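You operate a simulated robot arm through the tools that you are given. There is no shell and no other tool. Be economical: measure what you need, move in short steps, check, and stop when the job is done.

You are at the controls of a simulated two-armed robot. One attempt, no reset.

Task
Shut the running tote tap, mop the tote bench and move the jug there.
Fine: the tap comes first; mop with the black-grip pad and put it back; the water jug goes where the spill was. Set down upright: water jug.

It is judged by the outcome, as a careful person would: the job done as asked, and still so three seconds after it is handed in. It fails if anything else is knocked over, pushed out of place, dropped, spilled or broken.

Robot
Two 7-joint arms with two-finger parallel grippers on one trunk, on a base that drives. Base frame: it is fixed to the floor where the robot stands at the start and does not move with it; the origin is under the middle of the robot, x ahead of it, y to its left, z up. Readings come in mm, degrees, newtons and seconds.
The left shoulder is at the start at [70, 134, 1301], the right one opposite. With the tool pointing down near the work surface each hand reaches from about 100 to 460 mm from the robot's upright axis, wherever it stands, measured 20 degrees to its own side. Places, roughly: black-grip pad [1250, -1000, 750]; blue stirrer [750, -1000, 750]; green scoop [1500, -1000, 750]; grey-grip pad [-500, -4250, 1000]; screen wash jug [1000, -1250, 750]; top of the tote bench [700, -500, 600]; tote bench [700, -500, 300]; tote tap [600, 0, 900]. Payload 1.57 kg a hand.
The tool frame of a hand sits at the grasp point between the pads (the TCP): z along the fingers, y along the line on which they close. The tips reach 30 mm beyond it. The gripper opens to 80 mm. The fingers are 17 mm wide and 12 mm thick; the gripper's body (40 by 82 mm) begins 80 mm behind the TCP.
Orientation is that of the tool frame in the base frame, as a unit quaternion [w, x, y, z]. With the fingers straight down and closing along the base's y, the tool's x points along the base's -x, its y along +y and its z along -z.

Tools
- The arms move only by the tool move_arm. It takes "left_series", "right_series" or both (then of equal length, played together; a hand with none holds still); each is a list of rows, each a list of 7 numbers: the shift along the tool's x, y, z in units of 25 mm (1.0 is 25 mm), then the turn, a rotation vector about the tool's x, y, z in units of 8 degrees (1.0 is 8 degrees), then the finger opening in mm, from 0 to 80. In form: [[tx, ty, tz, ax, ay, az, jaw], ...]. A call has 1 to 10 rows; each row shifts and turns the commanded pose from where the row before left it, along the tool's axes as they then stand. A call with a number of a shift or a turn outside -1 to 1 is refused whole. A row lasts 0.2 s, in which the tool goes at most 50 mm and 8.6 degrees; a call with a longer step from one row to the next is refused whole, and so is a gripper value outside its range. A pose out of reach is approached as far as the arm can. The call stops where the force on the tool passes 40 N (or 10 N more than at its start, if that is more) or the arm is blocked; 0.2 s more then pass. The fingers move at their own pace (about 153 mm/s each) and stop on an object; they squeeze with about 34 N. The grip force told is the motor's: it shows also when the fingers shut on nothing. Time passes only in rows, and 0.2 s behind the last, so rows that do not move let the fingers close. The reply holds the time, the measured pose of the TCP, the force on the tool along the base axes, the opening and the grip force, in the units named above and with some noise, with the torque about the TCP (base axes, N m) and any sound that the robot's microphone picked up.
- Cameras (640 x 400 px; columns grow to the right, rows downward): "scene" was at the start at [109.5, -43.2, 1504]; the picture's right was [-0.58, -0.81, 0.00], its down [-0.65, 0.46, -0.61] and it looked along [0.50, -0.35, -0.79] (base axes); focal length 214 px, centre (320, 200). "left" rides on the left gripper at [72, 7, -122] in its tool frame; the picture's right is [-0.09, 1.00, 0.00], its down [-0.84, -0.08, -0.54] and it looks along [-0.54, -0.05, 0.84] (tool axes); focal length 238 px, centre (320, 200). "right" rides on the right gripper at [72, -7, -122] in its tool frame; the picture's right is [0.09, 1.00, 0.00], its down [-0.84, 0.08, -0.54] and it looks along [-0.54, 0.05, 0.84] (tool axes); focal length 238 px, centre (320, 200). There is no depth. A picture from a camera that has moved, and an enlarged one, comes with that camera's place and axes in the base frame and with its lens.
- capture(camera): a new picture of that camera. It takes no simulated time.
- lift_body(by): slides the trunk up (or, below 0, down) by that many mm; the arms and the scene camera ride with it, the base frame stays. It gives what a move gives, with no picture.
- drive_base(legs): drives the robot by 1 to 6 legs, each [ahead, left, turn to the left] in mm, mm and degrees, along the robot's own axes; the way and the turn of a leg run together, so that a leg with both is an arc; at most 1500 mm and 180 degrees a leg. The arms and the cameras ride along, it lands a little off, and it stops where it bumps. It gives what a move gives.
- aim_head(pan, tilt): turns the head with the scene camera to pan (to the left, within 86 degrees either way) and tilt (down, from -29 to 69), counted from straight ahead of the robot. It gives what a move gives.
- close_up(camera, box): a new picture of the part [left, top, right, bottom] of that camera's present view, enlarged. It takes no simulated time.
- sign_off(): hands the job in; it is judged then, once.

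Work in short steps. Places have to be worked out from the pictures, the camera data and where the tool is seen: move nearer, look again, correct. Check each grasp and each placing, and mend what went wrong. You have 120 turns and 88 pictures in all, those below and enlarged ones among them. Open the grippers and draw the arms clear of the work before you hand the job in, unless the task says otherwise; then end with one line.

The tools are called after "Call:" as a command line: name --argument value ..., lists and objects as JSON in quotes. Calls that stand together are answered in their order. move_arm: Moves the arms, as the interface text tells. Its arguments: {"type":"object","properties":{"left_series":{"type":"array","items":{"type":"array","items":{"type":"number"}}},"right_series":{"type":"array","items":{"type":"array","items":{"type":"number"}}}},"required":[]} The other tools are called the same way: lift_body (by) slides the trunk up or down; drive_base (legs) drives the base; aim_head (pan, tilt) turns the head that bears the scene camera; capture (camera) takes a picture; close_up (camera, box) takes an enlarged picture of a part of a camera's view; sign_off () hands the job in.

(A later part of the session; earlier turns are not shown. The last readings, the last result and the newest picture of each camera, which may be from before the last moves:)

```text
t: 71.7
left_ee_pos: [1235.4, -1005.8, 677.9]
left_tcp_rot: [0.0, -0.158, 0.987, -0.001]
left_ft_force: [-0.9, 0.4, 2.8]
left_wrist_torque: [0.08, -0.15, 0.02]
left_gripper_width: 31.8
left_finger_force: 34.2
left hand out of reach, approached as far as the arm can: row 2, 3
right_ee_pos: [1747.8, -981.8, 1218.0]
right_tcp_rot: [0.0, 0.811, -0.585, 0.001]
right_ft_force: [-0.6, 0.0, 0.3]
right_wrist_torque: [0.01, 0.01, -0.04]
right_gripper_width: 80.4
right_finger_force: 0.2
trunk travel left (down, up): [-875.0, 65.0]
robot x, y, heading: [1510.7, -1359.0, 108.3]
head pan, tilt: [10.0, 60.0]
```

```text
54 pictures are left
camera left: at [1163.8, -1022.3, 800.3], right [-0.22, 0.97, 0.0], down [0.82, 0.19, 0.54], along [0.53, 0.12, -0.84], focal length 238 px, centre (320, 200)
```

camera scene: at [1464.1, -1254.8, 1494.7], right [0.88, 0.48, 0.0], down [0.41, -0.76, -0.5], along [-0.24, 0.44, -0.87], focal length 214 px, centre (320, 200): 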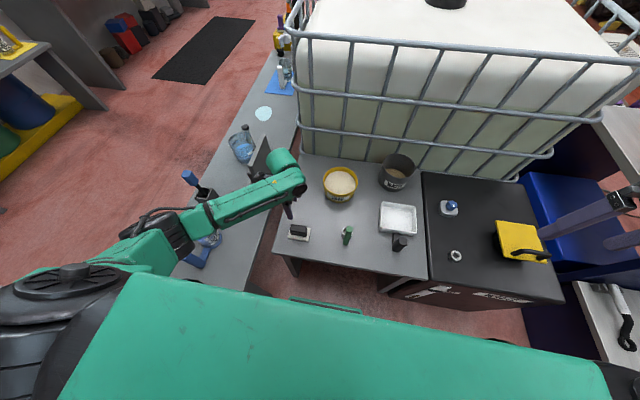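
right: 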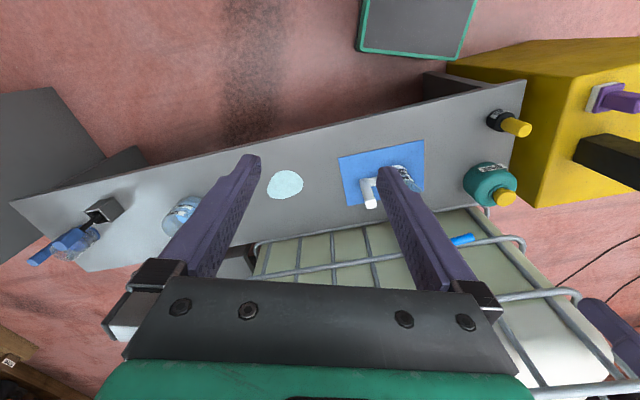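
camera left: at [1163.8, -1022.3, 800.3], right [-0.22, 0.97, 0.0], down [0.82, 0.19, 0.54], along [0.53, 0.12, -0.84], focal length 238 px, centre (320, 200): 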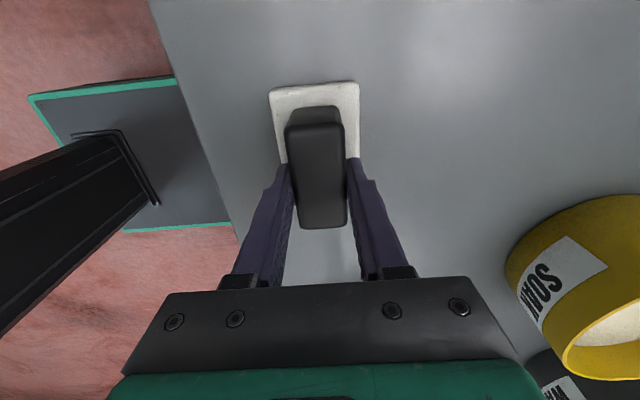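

The arm ran out of downward reach and only pinched the grip top. I'll release, raise the hand, and lower the trunk to gain reach.

Call:
move_arm --left_series '[[0, 0, 0, 0, 0, 0, 60], [0, 0, 0, 0, 0, 0, 60], [0, 0, -1, 0, 0, 0, 60], [0, 0, -1, 0, 0, 0, 60], [0, 0, -1, 0, 0, 0, 60], [0, 0, -1, 0, 0, 0, 60], [0, 0, -1, 0, 0, 0, 60], [0, 0, -1, 0, 0, 0, 60]]'

Call:
lift_body --by -120

Call:
capture --camera "left"

Call:
capture --camera "scene"

```text
t: 73.5
left_ee_pos: [1236.3, -1005.8, 826.8]
left_tcp_rot: [0.0, -0.157, 0.988, 0.0]
left_ft_force: [-0.1, -0.3, 0.6]
left_wrist_torque: [0.01, -0.03, 0.03]
left_gripper_width: 60.0
left_finger_force: 0.1
right_ee_pos: [1748.4, -980.3, 1216.3]
right_tcp_rot: [0.0, 0.811, -0.585, 0.0]
right_ft_force: [-0.4, 0.1, -0.5]
right_wrist_torque: [0.01, -0.01, 0.0]
right_gripper_width: 79.8
right_finger_force: 0.0
trunk travel left (down, up): [-875.0, 65.0]
robot x, y, heading: [1511.3, -1368.5, 108.5]
head pan, tilt: [10.0, 60.0]
```

```text
t: 75.0
left_ee_pos: [1235.0, -1006.6, 706.1]
left_tcp_rot: [0.0, -0.158, 0.987, -0.001]
left_ft_force: [0.1, -0.1, 0.3]
left_wrist_torque: [-0.01, -0.03, -0.01]
left_gripper_width: 60.1
left_finger_force: 0.1
right_ee_pos: [1747.3, -980.1, 1097.1]
right_tcp_rot: [0.001, 0.811, -0.585, 0.0]
right_ft_force: [0.6, 0.4, -0.4]
right_wrist_torque: [-0.03, -0.01, -0.01]
right_gripper_width: 80.1
right_finger_force: 0.1
trunk travel left (down, up): [-755.0, 185.0]
robot x, y, heading: [1517.9, -1359.3, 108.4]
head pan, tilt: [10.0, 60.0]
```

```text
53 pictures are left
camera left: at [1163.7, -1022.2, 829.7], right [-0.22, 0.98, 0.0], down [0.82, 0.19, 0.54], along [0.53, 0.12, -0.84], focal length 238 px, centre (320, 200)
```

left: 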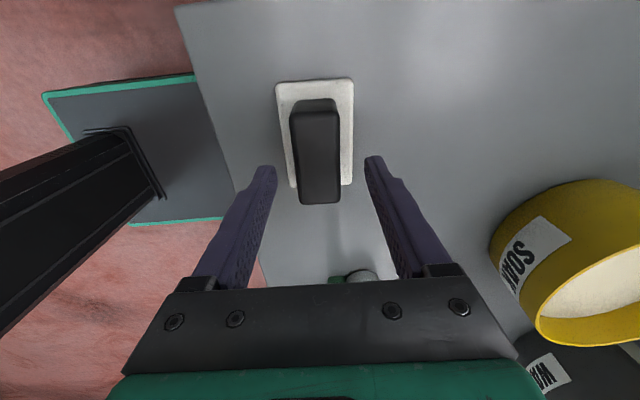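

```text
52 pictures are left
camera scene: at [1464.2, -1255.3, 1374.7], right [0.88, 0.48, 0.0], down [0.41, -0.76, -0.5], along [-0.24, 0.44, -0.87], focal length 214 px, centre (320, 200)
```

scene: 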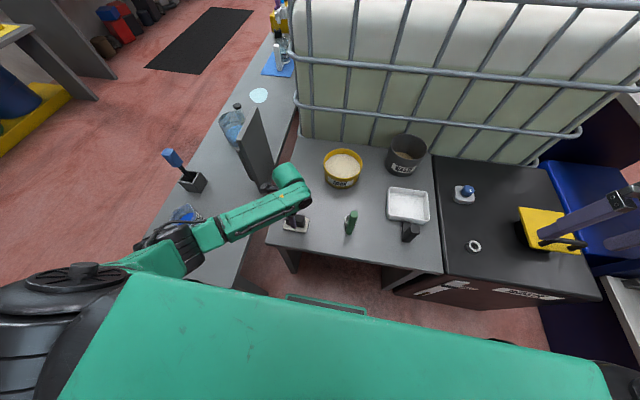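

Good alignment. Descend about 58 mm and close on the grip.

Call:
move_arm --left_series '[[0, 0, 0.8, 0, 0, 0, 60], [0, 0, 0.8, 0, 0, 0, 60], [0, 0, 0.75, 0, 0, 0, 60], [0, 0, 0, 0, 0, 0, 15], [0, 0, 0, 0, 0, 0, 15], [0, 0, 0, 0, 0, 0, 15]]'

Call:
close_up --camera "scene" --box '[240, 150, 360, 242]'

```text
t: 75.8
left_ee_pos: [1233.8, -1003.6, 665.2]
left_tcp_rot: [-0.001, -0.156, 0.988, 0.006]
left_ft_force: [1.9, -3.8, 19.7]
left_wrist_torque: [-0.78, -0.28, -0.03]
left_gripper_width: 63.0
left_finger_force: 1.9
right_ee_pos: [1748.9, -983.4, 1096.9]
right_tcp_rot: [-0.001, 0.811, -0.584, -0.002]
right_ft_force: [-0.4, -0.4, 0.2]
right_wrist_torque: [-0.03, 0.04, -0.02]
right_gripper_width: 80.2
right_finger_force: 0.1
trunk travel left (down, up): [-755.0, 185.0]
robot x, y, heading: [1512.2, -1360.8, 108.7]
head pan, tilt: [10.0, 60.0]
stopped in row 3 (left hand): the force on the tool passed its limit at 63 N (the readings are from after the stop); the commanded pose is now the measured one
```

```text
4.35 times, centred on (300, 196) of scene
camera zoom: at [1466.2, -1258.3, 1375.2], right [0.88, 0.48, 0.0], down [0.41, -0.76, -0.5], along [-0.24, 0.44, -0.86], focal length 932 px, centre (407, 217)
```

zoom: 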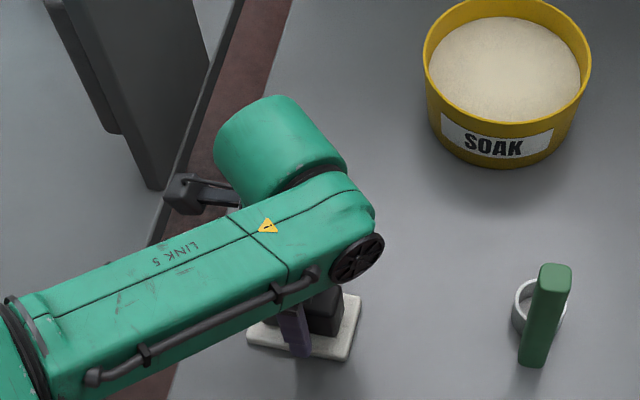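

The fingertips touched the pad's top plate (so the table is nearer z≈620). I'll rise 3 mm and close on the grip.

Call:
move_arm --left_series '[[0, 0, -0.16, 0, 0, 0, 60], [0, 0, 0, 0, 0, 0, 15], [0, 0, 0, 0, 0, 0, 15], [0, 0, 0, 0, 0, 0, 15]]'

Call:
capture --camera "left"

```text
t: 76.8
left_ee_pos: [1233.3, -1001.8, 665.8]
left_tcp_rot: [-0.001, -0.158, 0.987, 0.004]
left_ft_force: [-0.8, 0.3, -0.4]
left_wrist_torque: [0.02, 0.03, 0.0]
left_gripper_width: 31.7
left_finger_force: 34.4
right_ee_pos: [1748.0, -979.2, 1096.9]
right_tcp_rot: [0.0, 0.811, -0.585, 0.0]
right_ft_force: [0.1, -0.5, -0.5]
right_wrist_torque: [-0.01, -0.01, 0.04]
right_gripper_width: 80.0
right_finger_force: 0.1
trunk travel left (down, up): [-755.0, 185.0]
robot x, y, heading: [1513.0, -1360.6, 108.2]
head pan, tilt: [10.0, 60.0]
```

```text
50 pictures are left
camera left: at [1162.3, -1019.0, 788.7], right [-0.22, 0.97, 0.01], down [0.82, 0.18, 0.54], along [0.53, 0.13, -0.84], focal length 238 px, centre (320, 200)
```

left: 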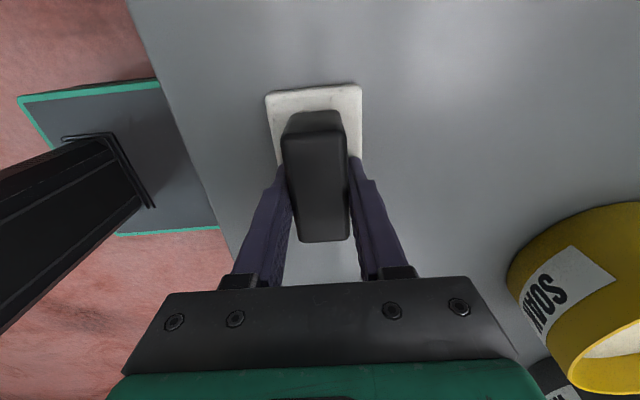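

The pad is gripped (31.7 mm, 34 N); its home is TCP (1233,-1002,666). I'll lift it straight up, raise the trunk, and retract for travel.

Call:
move_arm --left_series '[[0, 0, -1, 0, 0, 0, 15], [0, 0, -1, 0, 0, 0, 15], [0, 0, -1, 0, 0, 0, 15], [0, 0, -1, 0, 0, 0, 15], [0, 0, -1, 0, 0, 0, 15], [0, 0, -1, 0, 0, 0, 15], [0, 0, -1, 0, 0, 0, 15], [0, 0, -1, 0, 0, 0, 15]]'

Call:
lift_body --by 120

Call:
move_arm --left_series '[[-1, 0, -0.5, 0, 0, 0, 15], [-1, 0, -0.5, 0, 0, 0, 15], [-1, 0, -0.5, 0, 0, 0, 15], [-1, 0, -0.5, 0, 0, 0, 15], [-1, 0, -0.5, 0, 0, 0, 15], [-1, 0, 0, 0, 0, 0, 15], [-1, 0, 0, 0, 0, 0, 15]]'

Call:
capture --camera "left"

Call:
capture --camera "scene"

```text
t: 78.6
left_ee_pos: [1234.6, -1002.6, 864.7]
left_tcp_rot: [-0.001, -0.158, 0.987, 0.005]
left_ft_force: [-0.3, -0.6, -1.4]
left_wrist_torque: [-0.01, 0.01, 0.01]
left_gripper_width: 31.3
left_finger_force: 34.7
right_ee_pos: [1749.3, -980.5, 1096.7]
right_tcp_rot: [0.0, 0.811, -0.584, -0.001]
right_ft_force: [0.0, 0.6, 0.1]
right_wrist_torque: [0.02, 0.01, 0.03]
right_gripper_width: 79.7
right_finger_force: 0.1
trunk travel left (down, up): [-755.0, 185.0]
robot x, y, heading: [1513.7, -1359.3, 108.4]
head pan, tilt: [10.0, 60.0]
```

```text
t: 80.1
left_ee_pos: [1234.6, -1003.1, 985.1]
left_tcp_rot: [-0.001, -0.158, 0.987, 0.005]
left_ft_force: [0.1, -0.2, -1.7]
left_wrist_torque: [-0.01, -0.02, 0.05]
left_gripper_width: 31.7
left_finger_force: 34.0
right_ee_pos: [1747.4, -980.1, 1215.0]
right_tcp_rot: [0.0, 0.812, -0.584, 0.0]
right_ft_force: [-0.2, 0.1, -0.1]
right_wrist_torque: [-0.04, 0.0, -0.01]
right_gripper_width: 80.0
right_finger_force: 0.1
trunk travel left (down, up): [-875.0, 65.0]
robot x, y, heading: [1515.0, -1361.0, 108.4]
head pan, tilt: [10.0, 60.0]
```

```text
t: 81.7
left_ee_pos: [1403.2, -949.1, 1048.5]
left_tcp_rot: [-0.001, -0.157, 0.988, 0.004]
left_ft_force: [-0.3, -0.4, -1.0]
left_wrist_torque: [-0.03, 0.0, 0.01]
left_gripper_width: 31.5
left_finger_force: 33.9
right_ee_pos: [1749.9, -979.9, 1215.5]
right_tcp_rot: [0.001, 0.811, -0.584, 0.0]
right_ft_force: [0.3, 0.0, -0.2]
right_wrist_torque: [0.0, 0.02, -0.01]
right_gripper_width: 80.0
right_finger_force: 0.1
trunk travel left (down, up): [-875.0, 65.0]
robot x, y, heading: [1514.1, -1361.7, 108.7]
head pan, tilt: [10.0, 60.0]
```

```text
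49 pictures are left
camera left: at [1330.8, -965.1, 1171.1], right [-0.22, 0.97, 0.01], down [0.82, 0.18, 0.54], along [0.53, 0.13, -0.84], focal length 238 px, centre (320, 200)
```

left: 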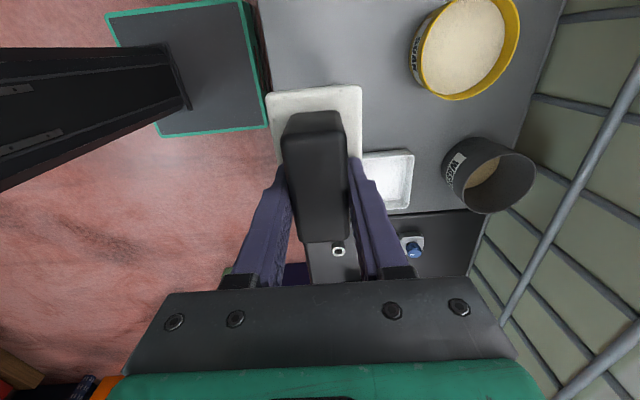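

```text
48 pictures are left
camera scene: at [1465.6, -1254.3, 1494.7], right [0.88, 0.48, 0.0], down [0.41, -0.76, -0.5], along [-0.24, 0.44, -0.87], focal length 214 px, centre (320, 200)
```

scene: 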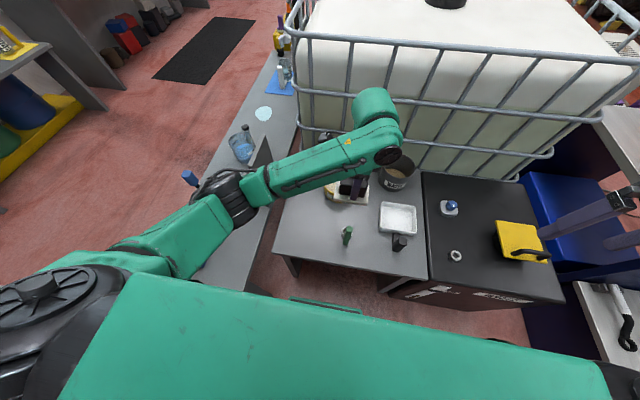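

Pad is securely held. I'll drive back around the metal table by the reverse route to the front of the bench and face it.

Call:
drive_base --legs '[[-1500, 0, 0], [-230, 170, 0], [0, 1480, 0], [1500, 0, 0], [1350, 0, 0], [0, 0, -90]]'

Call:
aim_head --pan 0 --tilt 40

Call:
capture --camera "scene"

```text
t: 114.9
left_ee_pos: [-14.2, -707.2, 1047.4]
left_tcp_rot: [0.003, 0.581, 0.814, 0.003]
left_ft_force: [-0.1, 0.2, -1.4]
left_wrist_torque: [-0.01, 0.0, 0.03]
left_gripper_width: 31.5
left_finger_force: 33.8
right_ee_pos: [-39.8, -1055.2, 1216.5]
right_tcp_rot: [0.0, -0.169, 0.986, 0.001]
right_ft_force: [0.3, 0.2, -0.2]
right_wrist_torque: [0.03, 0.02, 0.01]
right_gripper_width: 79.9
right_finger_force: 0.0
trunk travel left (down, up): [-875.0, 65.0]
robot x, y, heading: [-425.0, -827.0, 18.9]
head pan, tilt: [10.0, 60.0]
```

```text
t: 115.7
left_ee_pos: [-13.0, -706.7, 1048.1]
left_tcp_rot: [0.003, 0.581, 0.814, 0.003]
left_ft_force: [-0.2, -0.5, -2.3]
left_wrist_torque: [-0.01, 0.03, 0.01]
left_gripper_width: 31.4
left_finger_force: 34.1
right_ee_pos: [-41.8, -1054.8, 1216.1]
right_tcp_rot: [0.0, -0.169, 0.986, 0.0]
right_ft_force: [-0.5, 0.2, 0.1]
right_wrist_torque: [0.02, 0.0, -0.01]
right_gripper_width: 80.0
right_finger_force: 0.0
trunk travel left (down, up): [-875.0, 65.0]
robot x, y, heading: [-426.9, -825.0, 19.5]
head pan, tilt: [0.0, 40.0]
```

```text
47 pictures are left
camera scene: at [-299.1, -781.6, 1521.3], right [0.33, -0.94, 0.0], down [-0.61, -0.21, -0.77], along [0.72, 0.25, -0.64], focal length 214 px, centre (320, 200)
```

scene: 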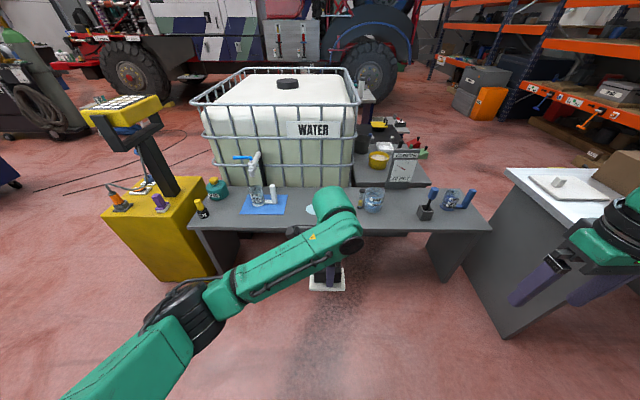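

The route is clear. I'll drive forward to the bench, opposite the spill.

Call:
drive_base --legs '[[720, 20, -1]]'

Call:
aim_head --pan -10 --tilt 60

Call:
capture --camera "scene"

Call:
capture --camera "left"

```text
t: 119.6
left_ee_pos: [661.4, -460.6, 1048.9]
left_tcp_rot: [0.002, 0.587, 0.809, 0.004]
left_ft_force: [0.8, 0.4, -0.9]
left_wrist_torque: [0.02, 0.01, -0.01]
left_gripper_width: 31.8
left_finger_force: 34.0
right_ee_pos: [630.8, -810.2, 1216.1]
right_tcp_rot: [0.001, -0.16, 0.987, 0.0]
right_ft_force: [-0.7, -0.2, -0.3]
right_wrist_torque: [-0.03, -0.03, 0.0]
right_gripper_width: 80.1
right_finger_force: 0.1
trunk travel left (down, up): [-875.0, 65.0]
robot x, y, heading: [244.7, -575.9, 18.4]
head pan, tilt: [0.0, 40.0]
```

```text
t: 120.5
left_ee_pos: [663.6, -460.8, 1048.2]
left_tcp_rot: [0.002, 0.587, 0.81, 0.003]
left_ft_force: [0.5, -0.2, -1.0]
left_wrist_torque: [0.0, 0.01, 0.02]
left_gripper_width: 31.4
left_finger_force: 33.9
right_ee_pos: [631.9, -808.4, 1216.7]
right_tcp_rot: [0.0, -0.161, 0.987, 0.0]
right_ft_force: [-0.5, 0.0, 0.9]
right_wrist_torque: [0.03, -0.04, -0.01]
right_gripper_width: 80.0
right_finger_force: 0.0
trunk travel left (down, up): [-875.0, 65.0]
robot x, y, heading: [250.3, -573.4, 18.5]
head pan, tilt: [-10.0, 60.0]
```

```text
46 pictures are left
camera scene: at [363.1, -548.3, 1494.7], right [0.15, -0.99, 0.0], down [-0.86, -0.13, -0.5], along [0.49, 0.07, -0.87], focal length 214 px, centre (320, 200)
```

scene: 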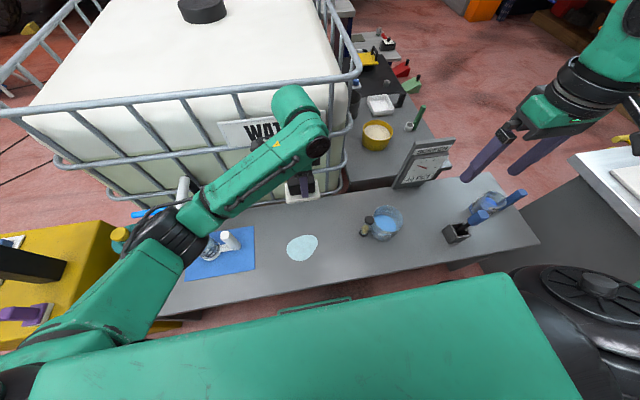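

```text
45 pictures are left
camera left: at [645.6, -391.5, 1170.8], right [0.97, 0.22, 0.01], down [0.18, -0.82, 0.54], along [0.13, -0.53, -0.84], focal length 238 px, centre (320, 200)
```

left: 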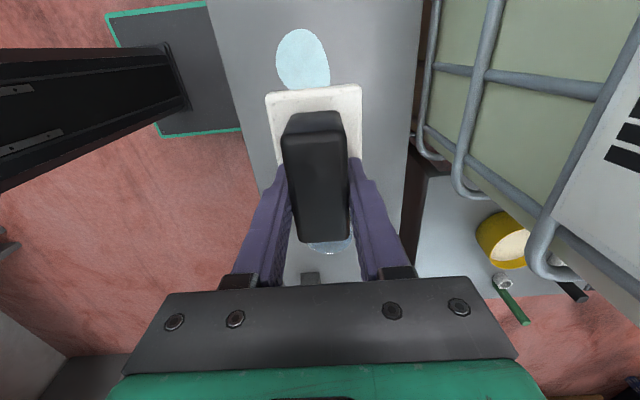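

The spill is around (622,-430), roughly 130 mm across. The left elbow hangs near the jug, so I'll shift the base 100 mm to the right before lowering the trunk.

Call:
drive_base --legs '[[0, -110, 0]]'

Call:
lift_body --by -150

Call:
capture --camera "scene"

Call:
capture --camera "left"

```text
t: 121.7
left_ee_pos: [697.2, -561.3, 1048.3]
left_tcp_rot: [0.003, 0.586, 0.81, 0.003]
left_ft_force: [0.3, 0.0, -1.5]
left_wrist_torque: [0.0, 0.01, 0.0]
left_gripper_width: 31.7
left_finger_force: 34.2
right_ee_pos: [666.0, -909.2, 1216.8]
right_tcp_rot: [0.0, -0.161, 0.987, -0.003]
right_ft_force: [1.1, -0.9, 0.6]
right_wrist_torque: [-0.04, -0.04, 0.01]
right_gripper_width: 80.1
right_finger_force: 0.1
trunk travel left (down, up): [-875.0, 65.0]
robot x, y, heading: [283.5, -673.9, 18.5]
head pan, tilt: [-10.0, 60.0]
```

```text
t: 123.4
left_ee_pos: [697.0, -563.2, 898.6]
left_tcp_rot: [0.002, 0.586, 0.81, 0.004]
left_ft_force: [0.2, 0.1, -1.6]
left_wrist_torque: [0.02, 0.01, 0.03]
left_gripper_width: 31.6
left_finger_force: 33.9
right_ee_pos: [666.4, -912.5, 1065.7]
right_tcp_rot: [0.0, -0.161, 0.987, 0.0]
right_ft_force: [0.3, 0.2, -0.4]
right_wrist_torque: [-0.06, 0.03, 0.02]
right_gripper_width: 79.6
right_finger_force: 0.0
trunk travel left (down, up): [-725.0, 215.0]
robot x, y, heading: [286.9, -676.6, 18.3]
head pan, tilt: [-10.0, 60.0]
```

```text
44 pictures are left
camera scene: at [397.0, -651.9, 1344.7], right [0.15, -0.99, 0.0], down [-0.86, -0.13, -0.5], along [0.49, 0.07, -0.87], focal length 214 px, centre (320, 200)
```

scene: 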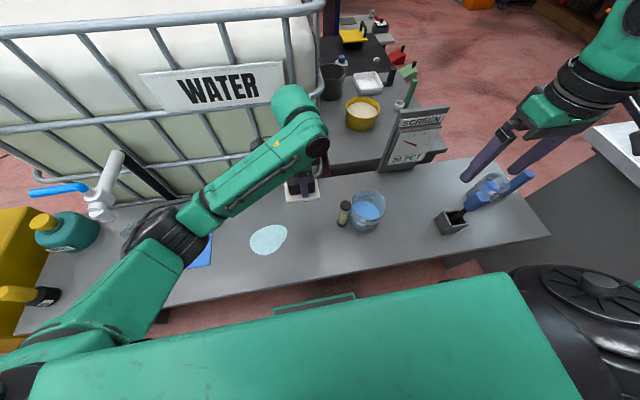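

```text
43 pictures are left
camera left: at [679.6, -494.7, 1021.0], right [0.97, 0.22, 0.01], down [0.18, -0.82, 0.54], along [0.13, -0.53, -0.84], focal length 238 px, centre (320, 200)
```

left: 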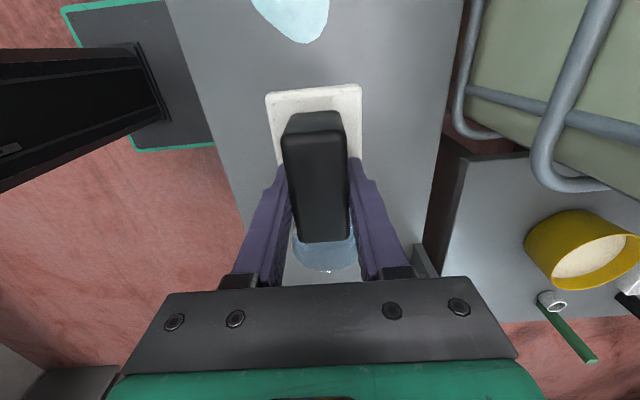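

Elbow has clearance. I'll bring the pad above the near-right part of the spill and down to just above the bench.

Call:
move_arm --left_series '[[0.9, -0.74, 0.4, 0, 0, 0, 15], [0.9, -0.74, 0.4, 0, 0, 0, 15], [0.9, -0.74, 0.4, 0, 0, 0, 15], [0.9, -0.74, 0.4, 0, 0, 0, 15], [0.9, -0.74, 0.4, 0, 0, 0, 15], [0, 0, 1, 0, 0, 0, 15], [0, 0, 1, 0, 0, 0, 15], [0, 0, 1, 0, 0, 0, 15], [0, 0, 1, 0, 0, 0, 15], [0, 0, 1, 0, 0, 0, 15]]'

Call:
capture --camera "scene"

Call:
capture --camera "left"

```text
t: 125.6
left_ee_pos: [576.6, -486.1, 721.9]
left_tcp_rot: [0.003, 0.586, 0.81, 0.004]
left_ft_force: [0.3, -0.2, -1.1]
left_wrist_torque: [-0.03, -0.01, -0.01]
left_gripper_width: 31.4
left_finger_force: 34.3
right_ee_pos: [664.9, -911.7, 1066.6]
right_tcp_rot: [0.0, -0.162, 0.987, 0.0]
right_ft_force: [0.4, 0.5, 0.7]
right_wrist_torque: [0.0, 0.02, 0.0]
right_gripper_width: 79.9
right_finger_force: 0.1
trunk travel left (down, up): [-725.0, 215.0]
robot x, y, heading: [281.8, -673.8, 18.6]
head pan, tilt: [-10.0, 60.0]
```

```text
42 pictures are left
camera scene: at [397.1, -651.8, 1344.7], right [0.15, -0.99, 0.0], down [-0.86, -0.13, -0.5], along [0.49, 0.07, -0.87], focal length 214 px, centre (320, 200)
```

scene: 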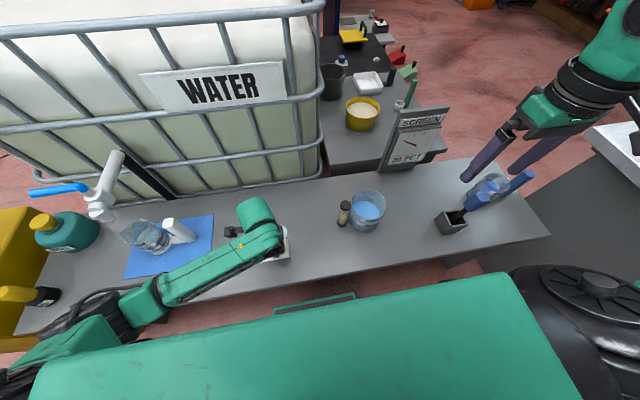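

```text
41 pictures are left
camera left: at [557.7, -416.7, 845.3], right [0.97, 0.22, 0.01], down [0.18, -0.82, 0.54], along [0.13, -0.53, -0.84], focal length 238 px, centre (320, 200)
```

left: 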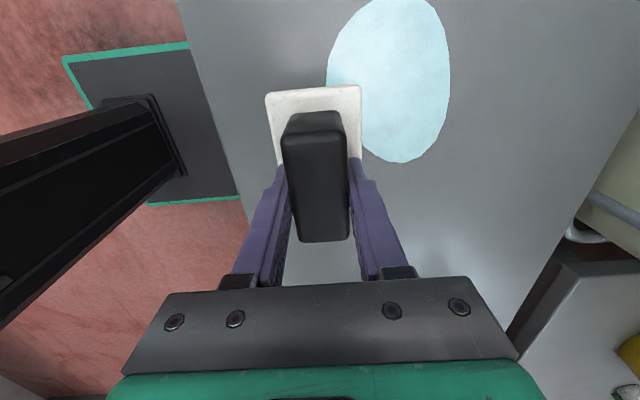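

Spill spans about n 405–518, d 543–681. The pad is at its near-right edge; I'll lower it toward contact.

Call:
move_arm --left_series '[[0, 0, 1, 0, 0, 0, 15], [0, 0, 0.8, 0, 0, 0, 15], [0, 0, 0.2, 0, 0, 0, 15], [0, 0, 0.2, 0, 0, 0, 15]]'

```text
t: 126.6
left_ee_pos: [576.6, -486.2, 667.0]
left_tcp_rot: [0.002, 0.586, 0.81, 0.004]
left_ft_force: [-0.2, 0.2, -1.7]
left_wrist_torque: [-0.01, 0.02, 0.0]
left_gripper_width: 31.6
left_finger_force: 34.8
right_ee_pos: [665.3, -912.1, 1066.1]
right_tcp_rot: [-0.001, -0.16, 0.987, 0.001]
right_ft_force: [0.3, 0.6, 0.3]
right_wrist_torque: [0.01, 0.02, -0.01]
right_gripper_width: 79.9
right_finger_force: 0.1
trunk travel left (down, up): [-725.0, 215.0]
robot x, y, heading: [285.9, -677.8, 18.7]
head pan, tilt: [-10.0, 60.0]
```

No contact yet; descending in small steps.

Call:
move_arm --left_series '[[0, 0, 0.12, 0, 0, 0, 15], [0, 0, 0.12, 0, 0, 0, 15]]'

Call:
move_arm --left_series '[[0, 0, 0.12, 0, 0, 0, 15], [0, 0, 0.12, 0, 0, 0, 15]]'

Call:
move_arm --left_series '[[0, 0, 0.12, 0, 0, 0, 15], [0, 0, 0.12, 0, 0, 0, 15]]'

```text
t: 127.2
left_ee_pos: [576.1, -486.5, 664.2]
left_tcp_rot: [0.004, 0.586, 0.811, 0.005]
left_ft_force: [-3.3, 2.9, 33.8]
left_wrist_torque: [-0.39, 1.1, -0.01]
left_gripper_width: 31.9
left_finger_force: 33.6
right_ee_pos: [663.4, -913.6, 1067.5]
right_tcp_rot: [0.002, -0.161, 0.987, 0.001]
right_ft_force: [0.1, 0.2, -0.1]
right_wrist_torque: [-0.01, 0.03, -0.03]
right_gripper_width: 80.0
right_finger_force: 0.0
trunk travel left (down, up): [-725.0, 215.0]
robot x, y, heading: [286.4, -675.2, 18.7]
head pan, tilt: [-10.0, 60.0]
```

```text
t: 127.5
left_ee_pos: [576.1, -487.4, 664.8]
left_tcp_rot: [0.005, 0.587, 0.81, 0.007]
left_ft_force: [-9.1, 1.1, 26.7]
left_wrist_torque: [-0.06, 1.29, -0.07]
left_gripper_width: 31.2
left_finger_force: 34.5
right_ee_pos: [663.8, -912.9, 1067.8]
right_tcp_rot: [0.001, -0.161, 0.987, 0.001]
right_ft_force: [-1.4, 0.7, 0.9]
right_wrist_torque: [0.0, 0.0, 0.03]
right_gripper_width: 80.0
right_finger_force: 0.0
trunk travel left (down, up): [-725.0, 215.0]
robot x, y, heading: [287.3, -678.3, 18.7]
head pan, tilt: [-10.0, 60.0]
stopped in row 1 (left hand): the force on the tool passed its limit at 48 N (the readings are from after the stop); the commanded pose is now the measured one
```

```text
t: 127.9
left_ee_pos: [576.5, -485.8, 664.7]
left_tcp_rot: [0.006, 0.586, 0.81, 0.007]
left_ft_force: [-9.5, -0.7, 27.7]
left_wrist_torque: [-0.06, 1.32, -0.03]
left_gripper_width: 31.6
left_finger_force: 34.6
right_ee_pos: [663.3, -913.0, 1067.0]
right_tcp_rot: [0.002, -0.162, 0.987, 0.0]
right_ft_force: [0.8, 1.1, -0.5]
right_wrist_torque: [0.0, 0.03, -0.01]
right_gripper_width: 80.3
right_finger_force: 0.1
trunk travel left (down, up): [-725.0, 215.0]
robot x, y, heading: [282.2, -677.0, 18.2]
head pan, tilt: [-10.0, 60.0]
stopped in row 1 (left hand): the force on the tool passed its limit at 42 N (the readings are from after the stop); the commanded pose is now the measured one
```

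Contact at TCP z≈664.5. I'll ease the pressure and sweep across the spill away from me.

Call:
move_arm --left_series '[[0, 0, -0.08, 0, 0, 0, 15], [0, 0.6, 0, 0, 0, 0, 15], [0, 0.6, 0, 0, 0, 0, 15], [0, 0.6, 0, 0, 0, 0, 15], [0, 0.6, 0, 0, 0, 0, 15], [0, 0.6, 0, 0, 0, 0, 15], [0, 0.6, 0, 0, 0, 0, 15], [0, 0.6, 0, 0, 0, 0, 15], [0, 0.6, 0, 0, 0, 0, 15], [0, 0.6, 0, 0, 0, 0, 15]]'

Call:
capture --camera "left"

```text
t: 130.1
left_ee_pos: [708.2, -444.4, 666.7]
left_tcp_rot: [0.004, 0.586, 0.81, 0.006]
left_ft_force: [-0.4, -0.4, -1.4]
left_wrist_torque: [-0.02, 0.0, -0.03]
left_gripper_width: 31.4
left_finger_force: 34.0
right_ee_pos: [667.0, -911.8, 1065.6]
right_tcp_rot: [0.0, -0.162, 0.987, 0.0]
right_ft_force: [0.0, -0.1, -0.5]
right_wrist_torque: [0.02, 0.03, 0.01]
right_gripper_width: 80.3
right_finger_force: 0.1
trunk travel left (down, up): [-725.0, 215.0]
robot x, y, heading: [284.1, -673.6, 18.4]
head pan, tilt: [-10.0, 60.0]
```

```text
40 pictures are left
camera left: at [688.9, -373.7, 789.1], right [0.97, 0.22, 0.01], down [0.18, -0.82, 0.54], along [0.13, -0.53, -0.84], focal length 238 px, centre (320, 200)
```

left: 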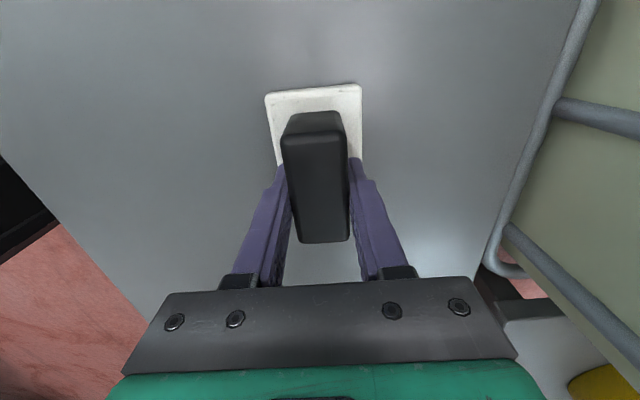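

The spill looks gone already; I'll make a second pass to the left part with light contact, then lift and inspect.

Call:
move_arm --left_series '[[0.8, -0.3, 0.04, 0, 0, 0, 15], [0.8, -0.3, 0.02, 0, 0, 0, 15], [0.6, -0.6, 0, 0, 0, 0, 15], [0, -0.8, 0, 0, 0, 0, 15], [0, -0.8, 0, 0, 0, 0, 15], [0, -0.8, 0, 0, 0, 0, 15], [0, -0.8, 0, 0, 0, 0, 15], [0, -0.6, 0, 0, 0, 0, 15]]'

Call:
move_arm --left_series '[[0, 0, -1, 0, 0, 0, 15], [0, 0, -1, 0, 0, 0, 15], [0, 0, -1, 0, 0, 0, 15], [0, 0, -1, 0, 0, 0, 15], [0, 0, -1, 0, 0, 0, 15], [0, 0, -1, 0, 0, 0, 15], [0, 0, -1, 0, 0, 0, 15], [0, 0, -1, 0, 0, 0, 15]]'

Call:
capture --camera "scene"

Call:
capture --camera "left"

```text
t: 131.9
left_ee_pos: [573.0, -431.0, 665.2]
left_tcp_rot: [0.006, 0.587, 0.81, 0.008]
left_ft_force: [5.1, 2.2, 17.0]
left_wrist_torque: [-0.1, 0.23, 0.0]
left_gripper_width: 31.4
left_finger_force: 33.5
right_ee_pos: [664.9, -913.9, 1066.9]
right_tcp_rot: [0.0, -0.162, 0.987, 0.0]
right_ft_force: [0.8, 0.0, -0.3]
right_wrist_torque: [-0.02, 0.0, -0.03]
right_gripper_width: 80.1
right_finger_force: 0.1
trunk travel left (down, up): [-725.0, 215.0]
robot x, y, heading: [285.6, -678.6, 18.4]
head pan, tilt: [-10.0, 60.0]
```

```text
t: 133.7
left_ee_pos: [568.7, -431.0, 863.9]
left_tcp_rot: [0.005, 0.586, 0.81, 0.006]
left_ft_force: [-0.2, 0.7, -0.9]
left_wrist_torque: [0.0, 0.01, 0.01]
left_gripper_width: 31.5
left_finger_force: 33.8
right_ee_pos: [666.1, -911.6, 1066.6]
right_tcp_rot: [0.0, -0.161, 0.987, 0.0]
right_ft_force: [-0.4, -0.4, -0.3]
right_wrist_torque: [0.0, 0.0, 0.02]
right_gripper_width: 79.8
right_finger_force: 0.1
trunk travel left (down, up): [-725.0, 215.0]
robot x, y, heading: [284.1, -677.9, 18.6]
head pan, tilt: [-10.0, 60.0]
```

```text
39 pictures are left
camera scene: at [396.9, -651.8, 1344.6], right [0.15, -0.99, 0.0], down [-0.86, -0.13, -0.5], along [0.49, 0.07, -0.87], focal length 214 px, centre (320, 200)
```

scene: 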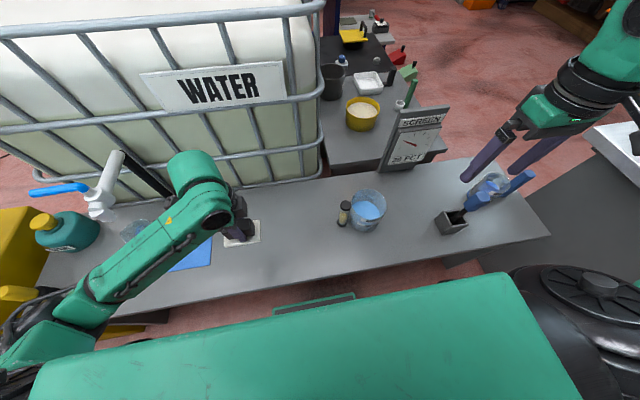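

```text
38 pictures are left
camera left: at [550.0, -361.9, 986.0], right [0.97, 0.22, 0.01], down [0.18, -0.82, 0.54], along [0.13, -0.53, -0.84], focal length 238 px, centre (320, 200)
```

left: 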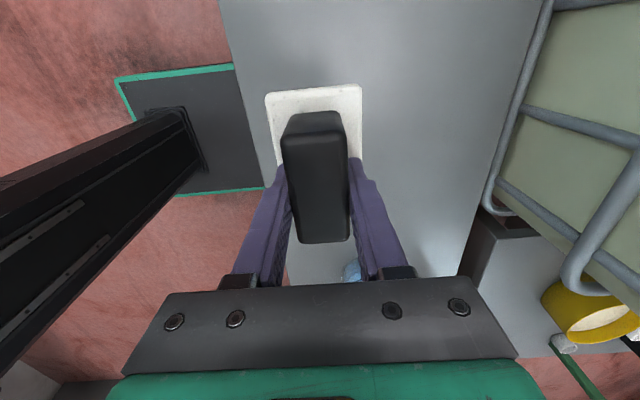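

The spill is wiped clean. Next is the jug: I'll raise and retract the left hand with the pad, then slide the base left to be opposite the jug.

Call:
move_arm --left_series '[[0, -0.5, -1, 0, 0, 0, 15], [0, -0.5, -1, 0, 0, 0, 15], [0, -0.5, -1, 0, 0, 0, 15], [0, -0.5, -1, 0, 0, 0, 15], [0, -0.5, -1, 0, 0, 0, 15], [0, -0.5, -1, 0, 0, 0, 15], [0, -0.5, -1, 0, 0, 0, 15], [0, -0.5, -1, 0, 0, 0, 15]]'

Call:
aim_head --pan 10 --tilt 60

Call:
drive_base --legs '[[0, 380, 0]]'

Call:
capture --camera "scene"

Call:
capture --camera "right"

```text
t: 135.5
left_ee_pos: [552.9, -434.5, 896.6]
left_tcp_rot: [0.004, 0.585, 0.811, 0.004]
left_ft_force: [0.1, -0.2, -1.1]
left_wrist_torque: [0.0, -0.03, -0.01]
left_gripper_width: 31.5
left_finger_force: 33.6
left hand out of reach, approached as far as the arm can: row 2, 3, 4, 5, 6, 7, 8
right_ee_pos: [667.3, -911.9, 1067.4]
right_tcp_rot: [0.0, -0.161, 0.987, 0.0]
right_ft_force: [0.2, -0.2, -0.3]
right_wrist_torque: [-0.02, -0.01, 0.0]
right_gripper_width: 80.2
right_finger_force: 0.0
trunk travel left (down, up): [-725.0, 215.0]
robot x, y, heading: [285.5, -678.2, 18.5]
head pan, tilt: [-10.0, 60.0]
```

```text
t: 136.3
left_ee_pos: [553.5, -435.0, 896.3]
left_tcp_rot: [0.004, 0.585, 0.811, 0.005]
left_ft_force: [0.1, 0.2, -1.9]
left_wrist_torque: [-0.01, 0.0, -0.03]
left_gripper_width: 31.5
left_finger_force: 34.0
right_ee_pos: [666.9, -911.8, 1066.3]
right_tcp_rot: [0.0, -0.162, 0.987, 0.0]
right_ft_force: [-0.4, -0.9, 0.2]
right_wrist_torque: [0.0, -0.01, 0.02]
right_gripper_width: 79.9
right_finger_force: 0.1
trunk travel left (down, up): [-725.0, 215.0]
robot x, y, heading: [283.7, -679.3, 18.5]
head pan, tilt: [10.0, 60.0]
```

```text
t: 138.7
left_ee_pos: [432.8, -74.0, 896.1]
left_tcp_rot: [0.003, 0.585, 0.811, 0.005]
left_ft_force: [0.8, -0.2, -0.4]
left_wrist_torque: [0.0, 0.03, 0.04]
left_gripper_width: 31.5
left_finger_force: 34.4
right_ee_pos: [544.4, -550.3, 1066.3]
right_tcp_rot: [0.0, -0.162, 0.987, 0.001]
right_ft_force: [-0.6, -0.6, -1.0]
right_wrist_torque: [-0.02, 0.02, -0.03]
right_gripper_width: 80.0
right_finger_force: 0.1
trunk travel left (down, up): [-725.0, 215.0]
robot x, y, heading: [159.2, -318.7, 18.5]
head pan, tilt: [10.0, 60.0]
```

```text
37 pictures are left
camera scene: at [268.4, -268.3, 1344.7], right [0.48, -0.88, 0.0], down [-0.76, -0.41, -0.5], along [0.44, 0.24, -0.87], focal length 214 px, centre (320, 200)
```

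scene: 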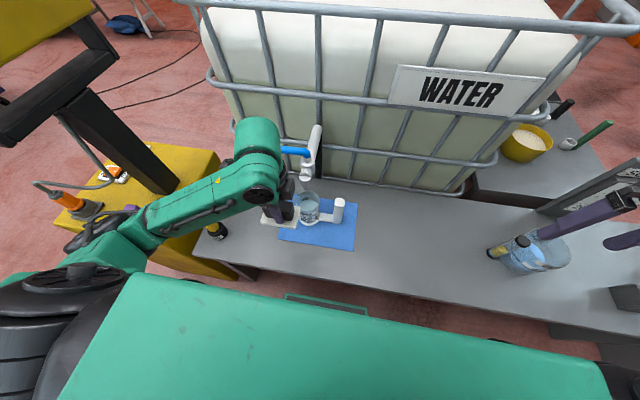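

```text
36 pictures are left
camera right: at [479.3, -579.1, 1190.4], right [-0.4, 0.91, 0.0], down [0.77, 0.34, 0.54], along [0.5, 0.22, -0.84], focal length 238 px, centre (320, 200)
```

right: 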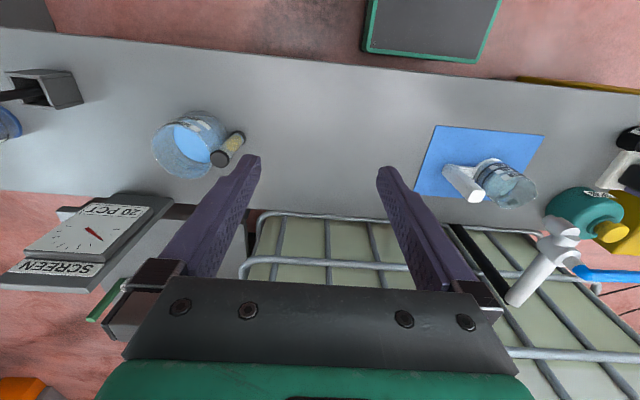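

The left hand stays at z≈896, near but clear of the tap. Now I'll zoom in on the jug from both cameras.

Call:
close_up --camera "scene" --box '[270, 140, 370, 260]'

Call:
close_up --camera "right" --box '[400, 110, 560, 230]'

```text
3.33 times, centred on (320, 200) of scene
camera zoom: at [268.4, -268.3, 1344.7], right [0.48, -0.88, 0.0], down [-0.76, -0.41, -0.5], along [0.44, 0.24, -0.87], focal length 715 px, centre (320, 200)
```

zoom: 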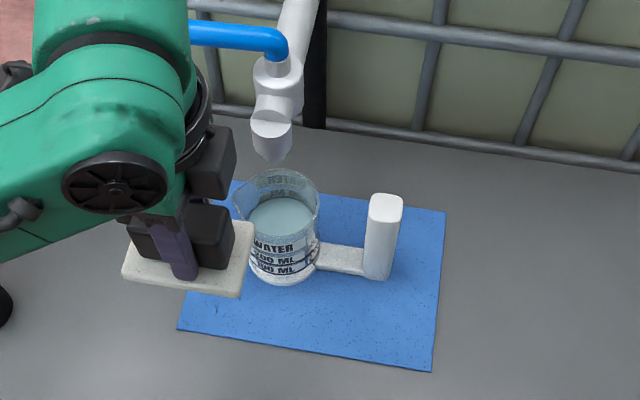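

```text
3.33 times, centred on (480, 170) of right
camera zoom: at [479.3, -579.1, 1190.4], right [-0.4, 0.91, 0.0], down [0.77, 0.34, 0.54], along [0.5, 0.22, -0.84], focal length 794 px, centre (-213, 300)
```

zoom: 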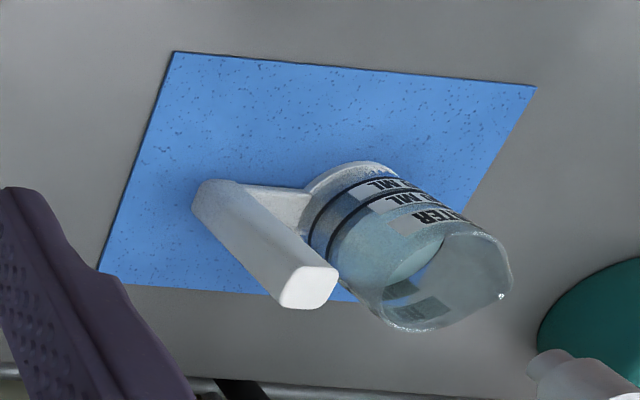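

Post top is near (590,-165,765), jug body centre near (545,-73), rim z≈770. I'll bring the right hand over the post, closing along the handle direction, staying high.

Call:
move_arm --right_series '[[0, 0, 0, 0, 0, -0.76, 70], [-0.57, 0.94, 0, 0, 0, 0, 60], [-0.57, 0.94, 0, 0, 0, 0, 60], [-0.57, 0.94, 0, 0, 0, 0, 60], [-0.57, 0.94, 0, 0, 0, 0, 60], [-0.57, 0.94, 0, 0, 0, 0, 60], [-0.57, 0.94, 0, 0, 0, 0, 60], [-0.57, 0.94, 0, 0, 0, 0, 60]]'

Call:
move_arm --right_series '[[-0.57, 0.94, 0.5, 0, 0, 0, 60], [-0.57, 0.94, 0.5, 0, 0, 0, 60], [-0.57, 0.94, 0.5, 0, 0, 0, 60], [-0.57, 0.94, 0.5, 0, 0, 0, 60], [-0.57, 0.94, 0.5, 0, 0, 0, 60], [-0.57, 0.94, 0.5, 0, 0, 0, 60], [-0.57, 0.94, 0.5, 0, 0, 0, 60]]'

Call:
capture --camera "right"

Call:
capture --camera "scene"

```text
t: 140.5
left_ee_pos: [432.4, -72.8, 895.3]
left_tcp_rot: [0.005, 0.585, 0.811, 0.004]
left_ft_force: [-0.3, 0.1, 0.1]
left_wrist_torque: [-0.02, -0.07, 0.0]
left_gripper_width: 31.6
left_finger_force: 33.7
right_ee_pos: [568.3, -358.2, 1065.6]
right_tcp_rot: [-0.001, -0.213, 0.977, -0.001]
right_ft_force: [-0.3, -0.6, 0.8]
right_wrist_torque: [0.0, 0.02, 0.0]
right_gripper_width: 59.9
right_finger_force: 0.1
trunk travel left (down, up): [-725.0, 215.0]
robot x, y, heading: [165.3, -318.3, 18.4]
head pan, tilt: [10.0, 60.0]
```

```text
t: 142.1
left_ee_pos: [431.7, -71.7, 895.7]
left_tcp_rot: [0.005, 0.585, 0.811, 0.005]
left_ft_force: [-0.7, 0.1, -1.9]
left_wrist_torque: [-0.04, -0.03, 0.0]
left_gripper_width: 31.5
left_finger_force: 34.0
right_ee_pos: [589.2, -165.9, 978.9]
right_tcp_rot: [0.0, -0.215, 0.977, 0.0]
right_ft_force: [0.1, -0.6, 0.5]
right_wrist_torque: [0.01, 0.0, 0.0]
right_gripper_width: 60.0
right_finger_force: 0.1
trunk travel left (down, up): [-725.0, 215.0]
robot x, y, heading: [162.1, -316.2, 18.6]
head pan, tilt: [10.0, 60.0]
```

```text
33 pictures are left
camera right: at [526.6, -201.2, 1103.1], right [-0.5, 0.87, 0.0], down [0.73, 0.42, 0.54], along [0.47, 0.27, -0.84], focal length 238 px, centre (320, 200)
```

right: 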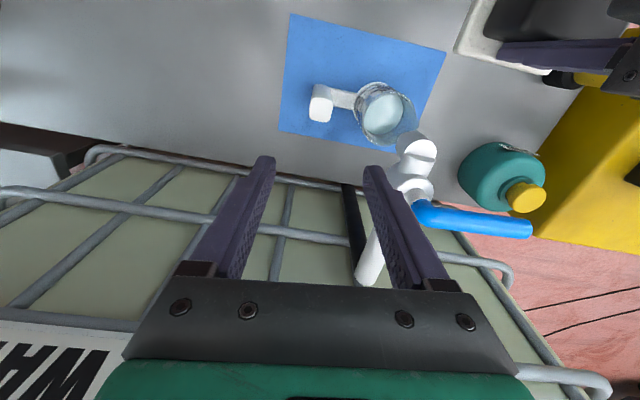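

```text
32 pictures are left
camera scene: at [268.3, -265.7, 1344.6], right [0.48, -0.88, 0.0], down [-0.76, -0.41, -0.5], along [0.44, 0.24, -0.87], focal length 214 px, centre (320, 200)
```

scene: 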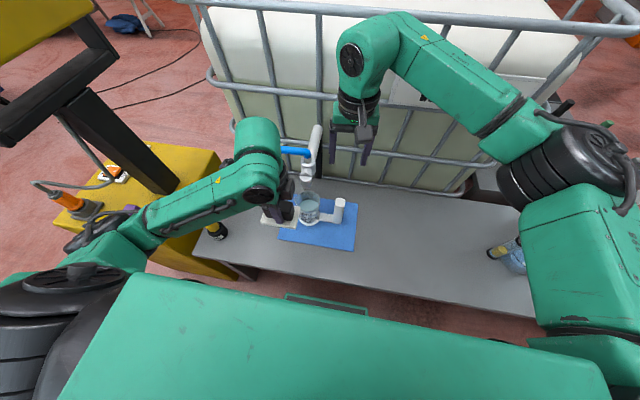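

Aligned over the post within a few mm. I'll descend to z≈840 and look again.

Call:
move_arm --right_series '[[0, 0, 0.93, 0, 0, 0, 60], [0, 0, 0.93, 0, 0, 0, 60], [0, 0, 0.93, 0, 0, 0, 60], [0, 0, 0.93, 0, 0, 0, 60], [0, 0, 0.93, 0, 0, 0, 60], [0, 0, 0.93, 0, 0, 0, 60]]'

Call:
capture --camera "right"

Call:
close_up --camera "scene" --box '[270, 140, 400, 260]'

```text
t: 143.5
left_ee_pos: [432.4, -74.0, 895.6]
left_tcp_rot: [0.004, 0.585, 0.811, 0.004]
left_ft_force: [-0.3, 0.6, -1.4]
left_wrist_torque: [0.01, -0.01, 0.0]
left_gripper_width: 31.7
left_finger_force: 34.1
right_ee_pos: [588.1, -168.1, 839.3]
right_tcp_rot: [0.0, -0.213, 0.977, 0.0]
right_ft_force: [0.6, 1.1, 0.8]
right_wrist_torque: [-0.01, 0.0, 0.01]
right_gripper_width: 59.9
right_finger_force: 0.1
trunk travel left (down, up): [-725.0, 215.0]
robot x, y, heading: [165.2, -315.0, 18.2]
head pan, tilt: [10.0, 60.0]
```

```text
31 pictures are left
camera right: at [526.2, -203.5, 963.6], right [-0.5, 0.87, 0.0], down [0.73, 0.42, 0.54], along [0.47, 0.27, -0.84], focal length 238 px, centre (320, 200)
```

right: 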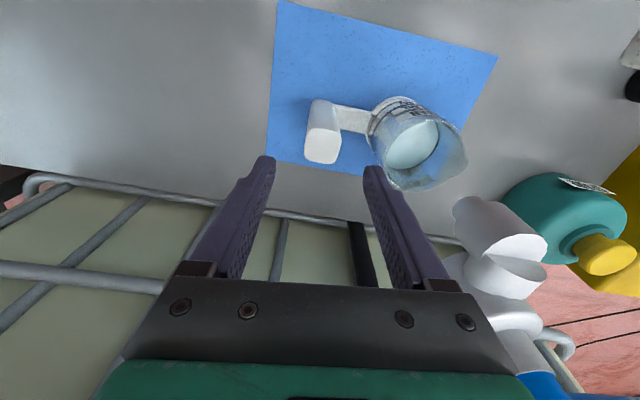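

```text
3.33 times, centred on (335, 200) of scene
camera zoom: at [268.5, -267.4, 1344.7], right [0.48, -0.88, 0.0], down [-0.76, -0.41, -0.5], along [0.44, 0.24, -0.87], focal length 715 px, centre (270, 200)
```

zoom: 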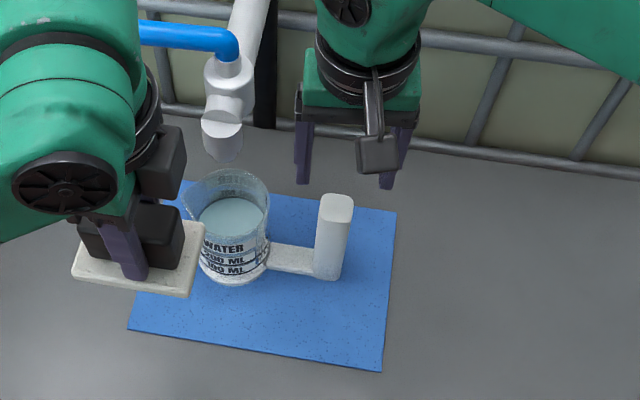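

Post is centred under the fingers. The jug rim is close on one side, so I'll narrow the jaw to 46 mm and descend partway.

Call:
move_arm --right_series '[[0, 0.06, 0.4, 0, 0, 0, 46], [0, 0, 0.8, 0, 0, 0, 46], [0, 0, 0.8, 0, 0, 0, 46], [0, 0, 0.6, 0, 0, 0, 46]]'

Call:
capture --camera "right"

Call:
close_up --camera "scene" --box '[270, 140, 400, 260]'

```text
t: 144.5
left_ee_pos: [431.8, -74.3, 895.8]
left_tcp_rot: [0.003, 0.586, 0.811, 0.004]
left_ft_force: [-0.1, -0.1, -1.7]
left_wrist_torque: [-0.01, 0.01, 0.02]
left_gripper_width: 31.7
left_finger_force: 34.2
right_ee_pos: [588.4, -167.0, 774.0]
right_tcp_rot: [0.001, -0.213, 0.977, 0.001]
right_ft_force: [0.1, -0.5, 0.0]
right_wrist_torque: [-0.01, -0.05, 0.0]
right_gripper_width: 46.0
right_finger_force: 0.0
trunk travel left (down, up): [-725.0, 215.0]
robot x, y, heading: [164.4, -316.7, 18.8]
head pan, tilt: [10.0, 60.0]
```

```text
29 pictures are left
camera right: at [524.9, -201.8, 898.2], right [-0.5, 0.87, 0.0], down [0.73, 0.42, 0.54], along [0.47, 0.27, -0.84], focal length 238 px, centre (320, 200)
```

right: 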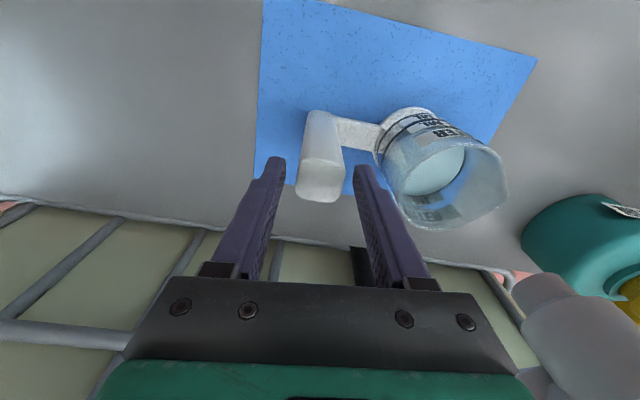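

```text
3.33 times, centred on (335, 200) of scene
camera zoom: at [268.3, -267.3, 1344.7], right [0.48, -0.88, 0.0], down [-0.76, -0.41, -0.5], along [0.44, 0.24, -0.87], focal length 715 px, centre (270, 200)
```

zoom: 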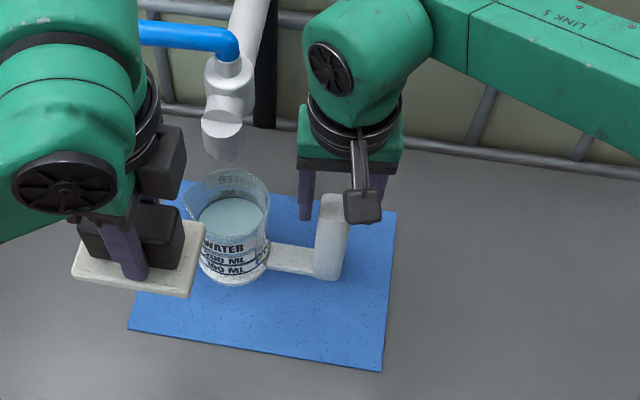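

Fingers straddle the post top (z≈757). I'll go down to TCP 710, keeping the gripper body above the rim, and close.

Call:
move_arm --right_series '[[0, 0, 0.64, 0, 0, 0, 46], [0, 0, 0.64, 0, 0, 0, 46], [0, 0, 0.64, 0, 0, 0, 46], [0, 0, 0.64, 0, 0, 0, 46], [0, 0, 0, 0, 0, 0, 20], [0, 0, 0, 0, 0, 0, 20]]'

Call:
capture --camera "right"

```text
t: 145.9
left_ee_pos: [431.0, -73.5, 894.8]
left_tcp_rot: [0.004, 0.585, 0.811, 0.004]
left_ft_force: [-0.3, 0.8, -1.2]
left_wrist_torque: [-0.06, 0.01, -0.02]
left_gripper_width: 31.3
left_finger_force: 34.1
right_ee_pos: [587.7, -166.4, 711.5]
right_tcp_rot: [0.0, -0.215, 0.977, 0.0]
right_ft_force: [-0.7, 0.4, 1.9]
right_wrist_torque: [0.14, -0.09, -0.17]
right_gripper_width: 32.6
right_finger_force: 33.5
trunk travel left (down, up): [-725.0, 215.0]
robot x, y, heading: [159.5, -312.7, 18.7]
head pan, tilt: [10.0, 60.0]
```

```text
27 pictures are left
camera right: at [525.1, -201.8, 835.0], right [-0.5, 0.87, 0.0], down [0.73, 0.42, 0.54], along [0.47, 0.27, -0.84], focal length 238 px, centre (320, 200)
```

right: 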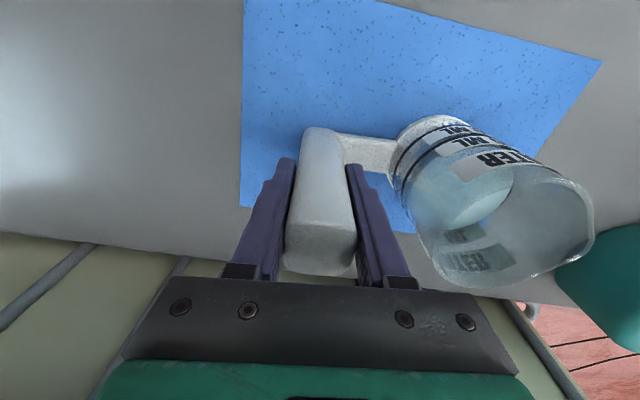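

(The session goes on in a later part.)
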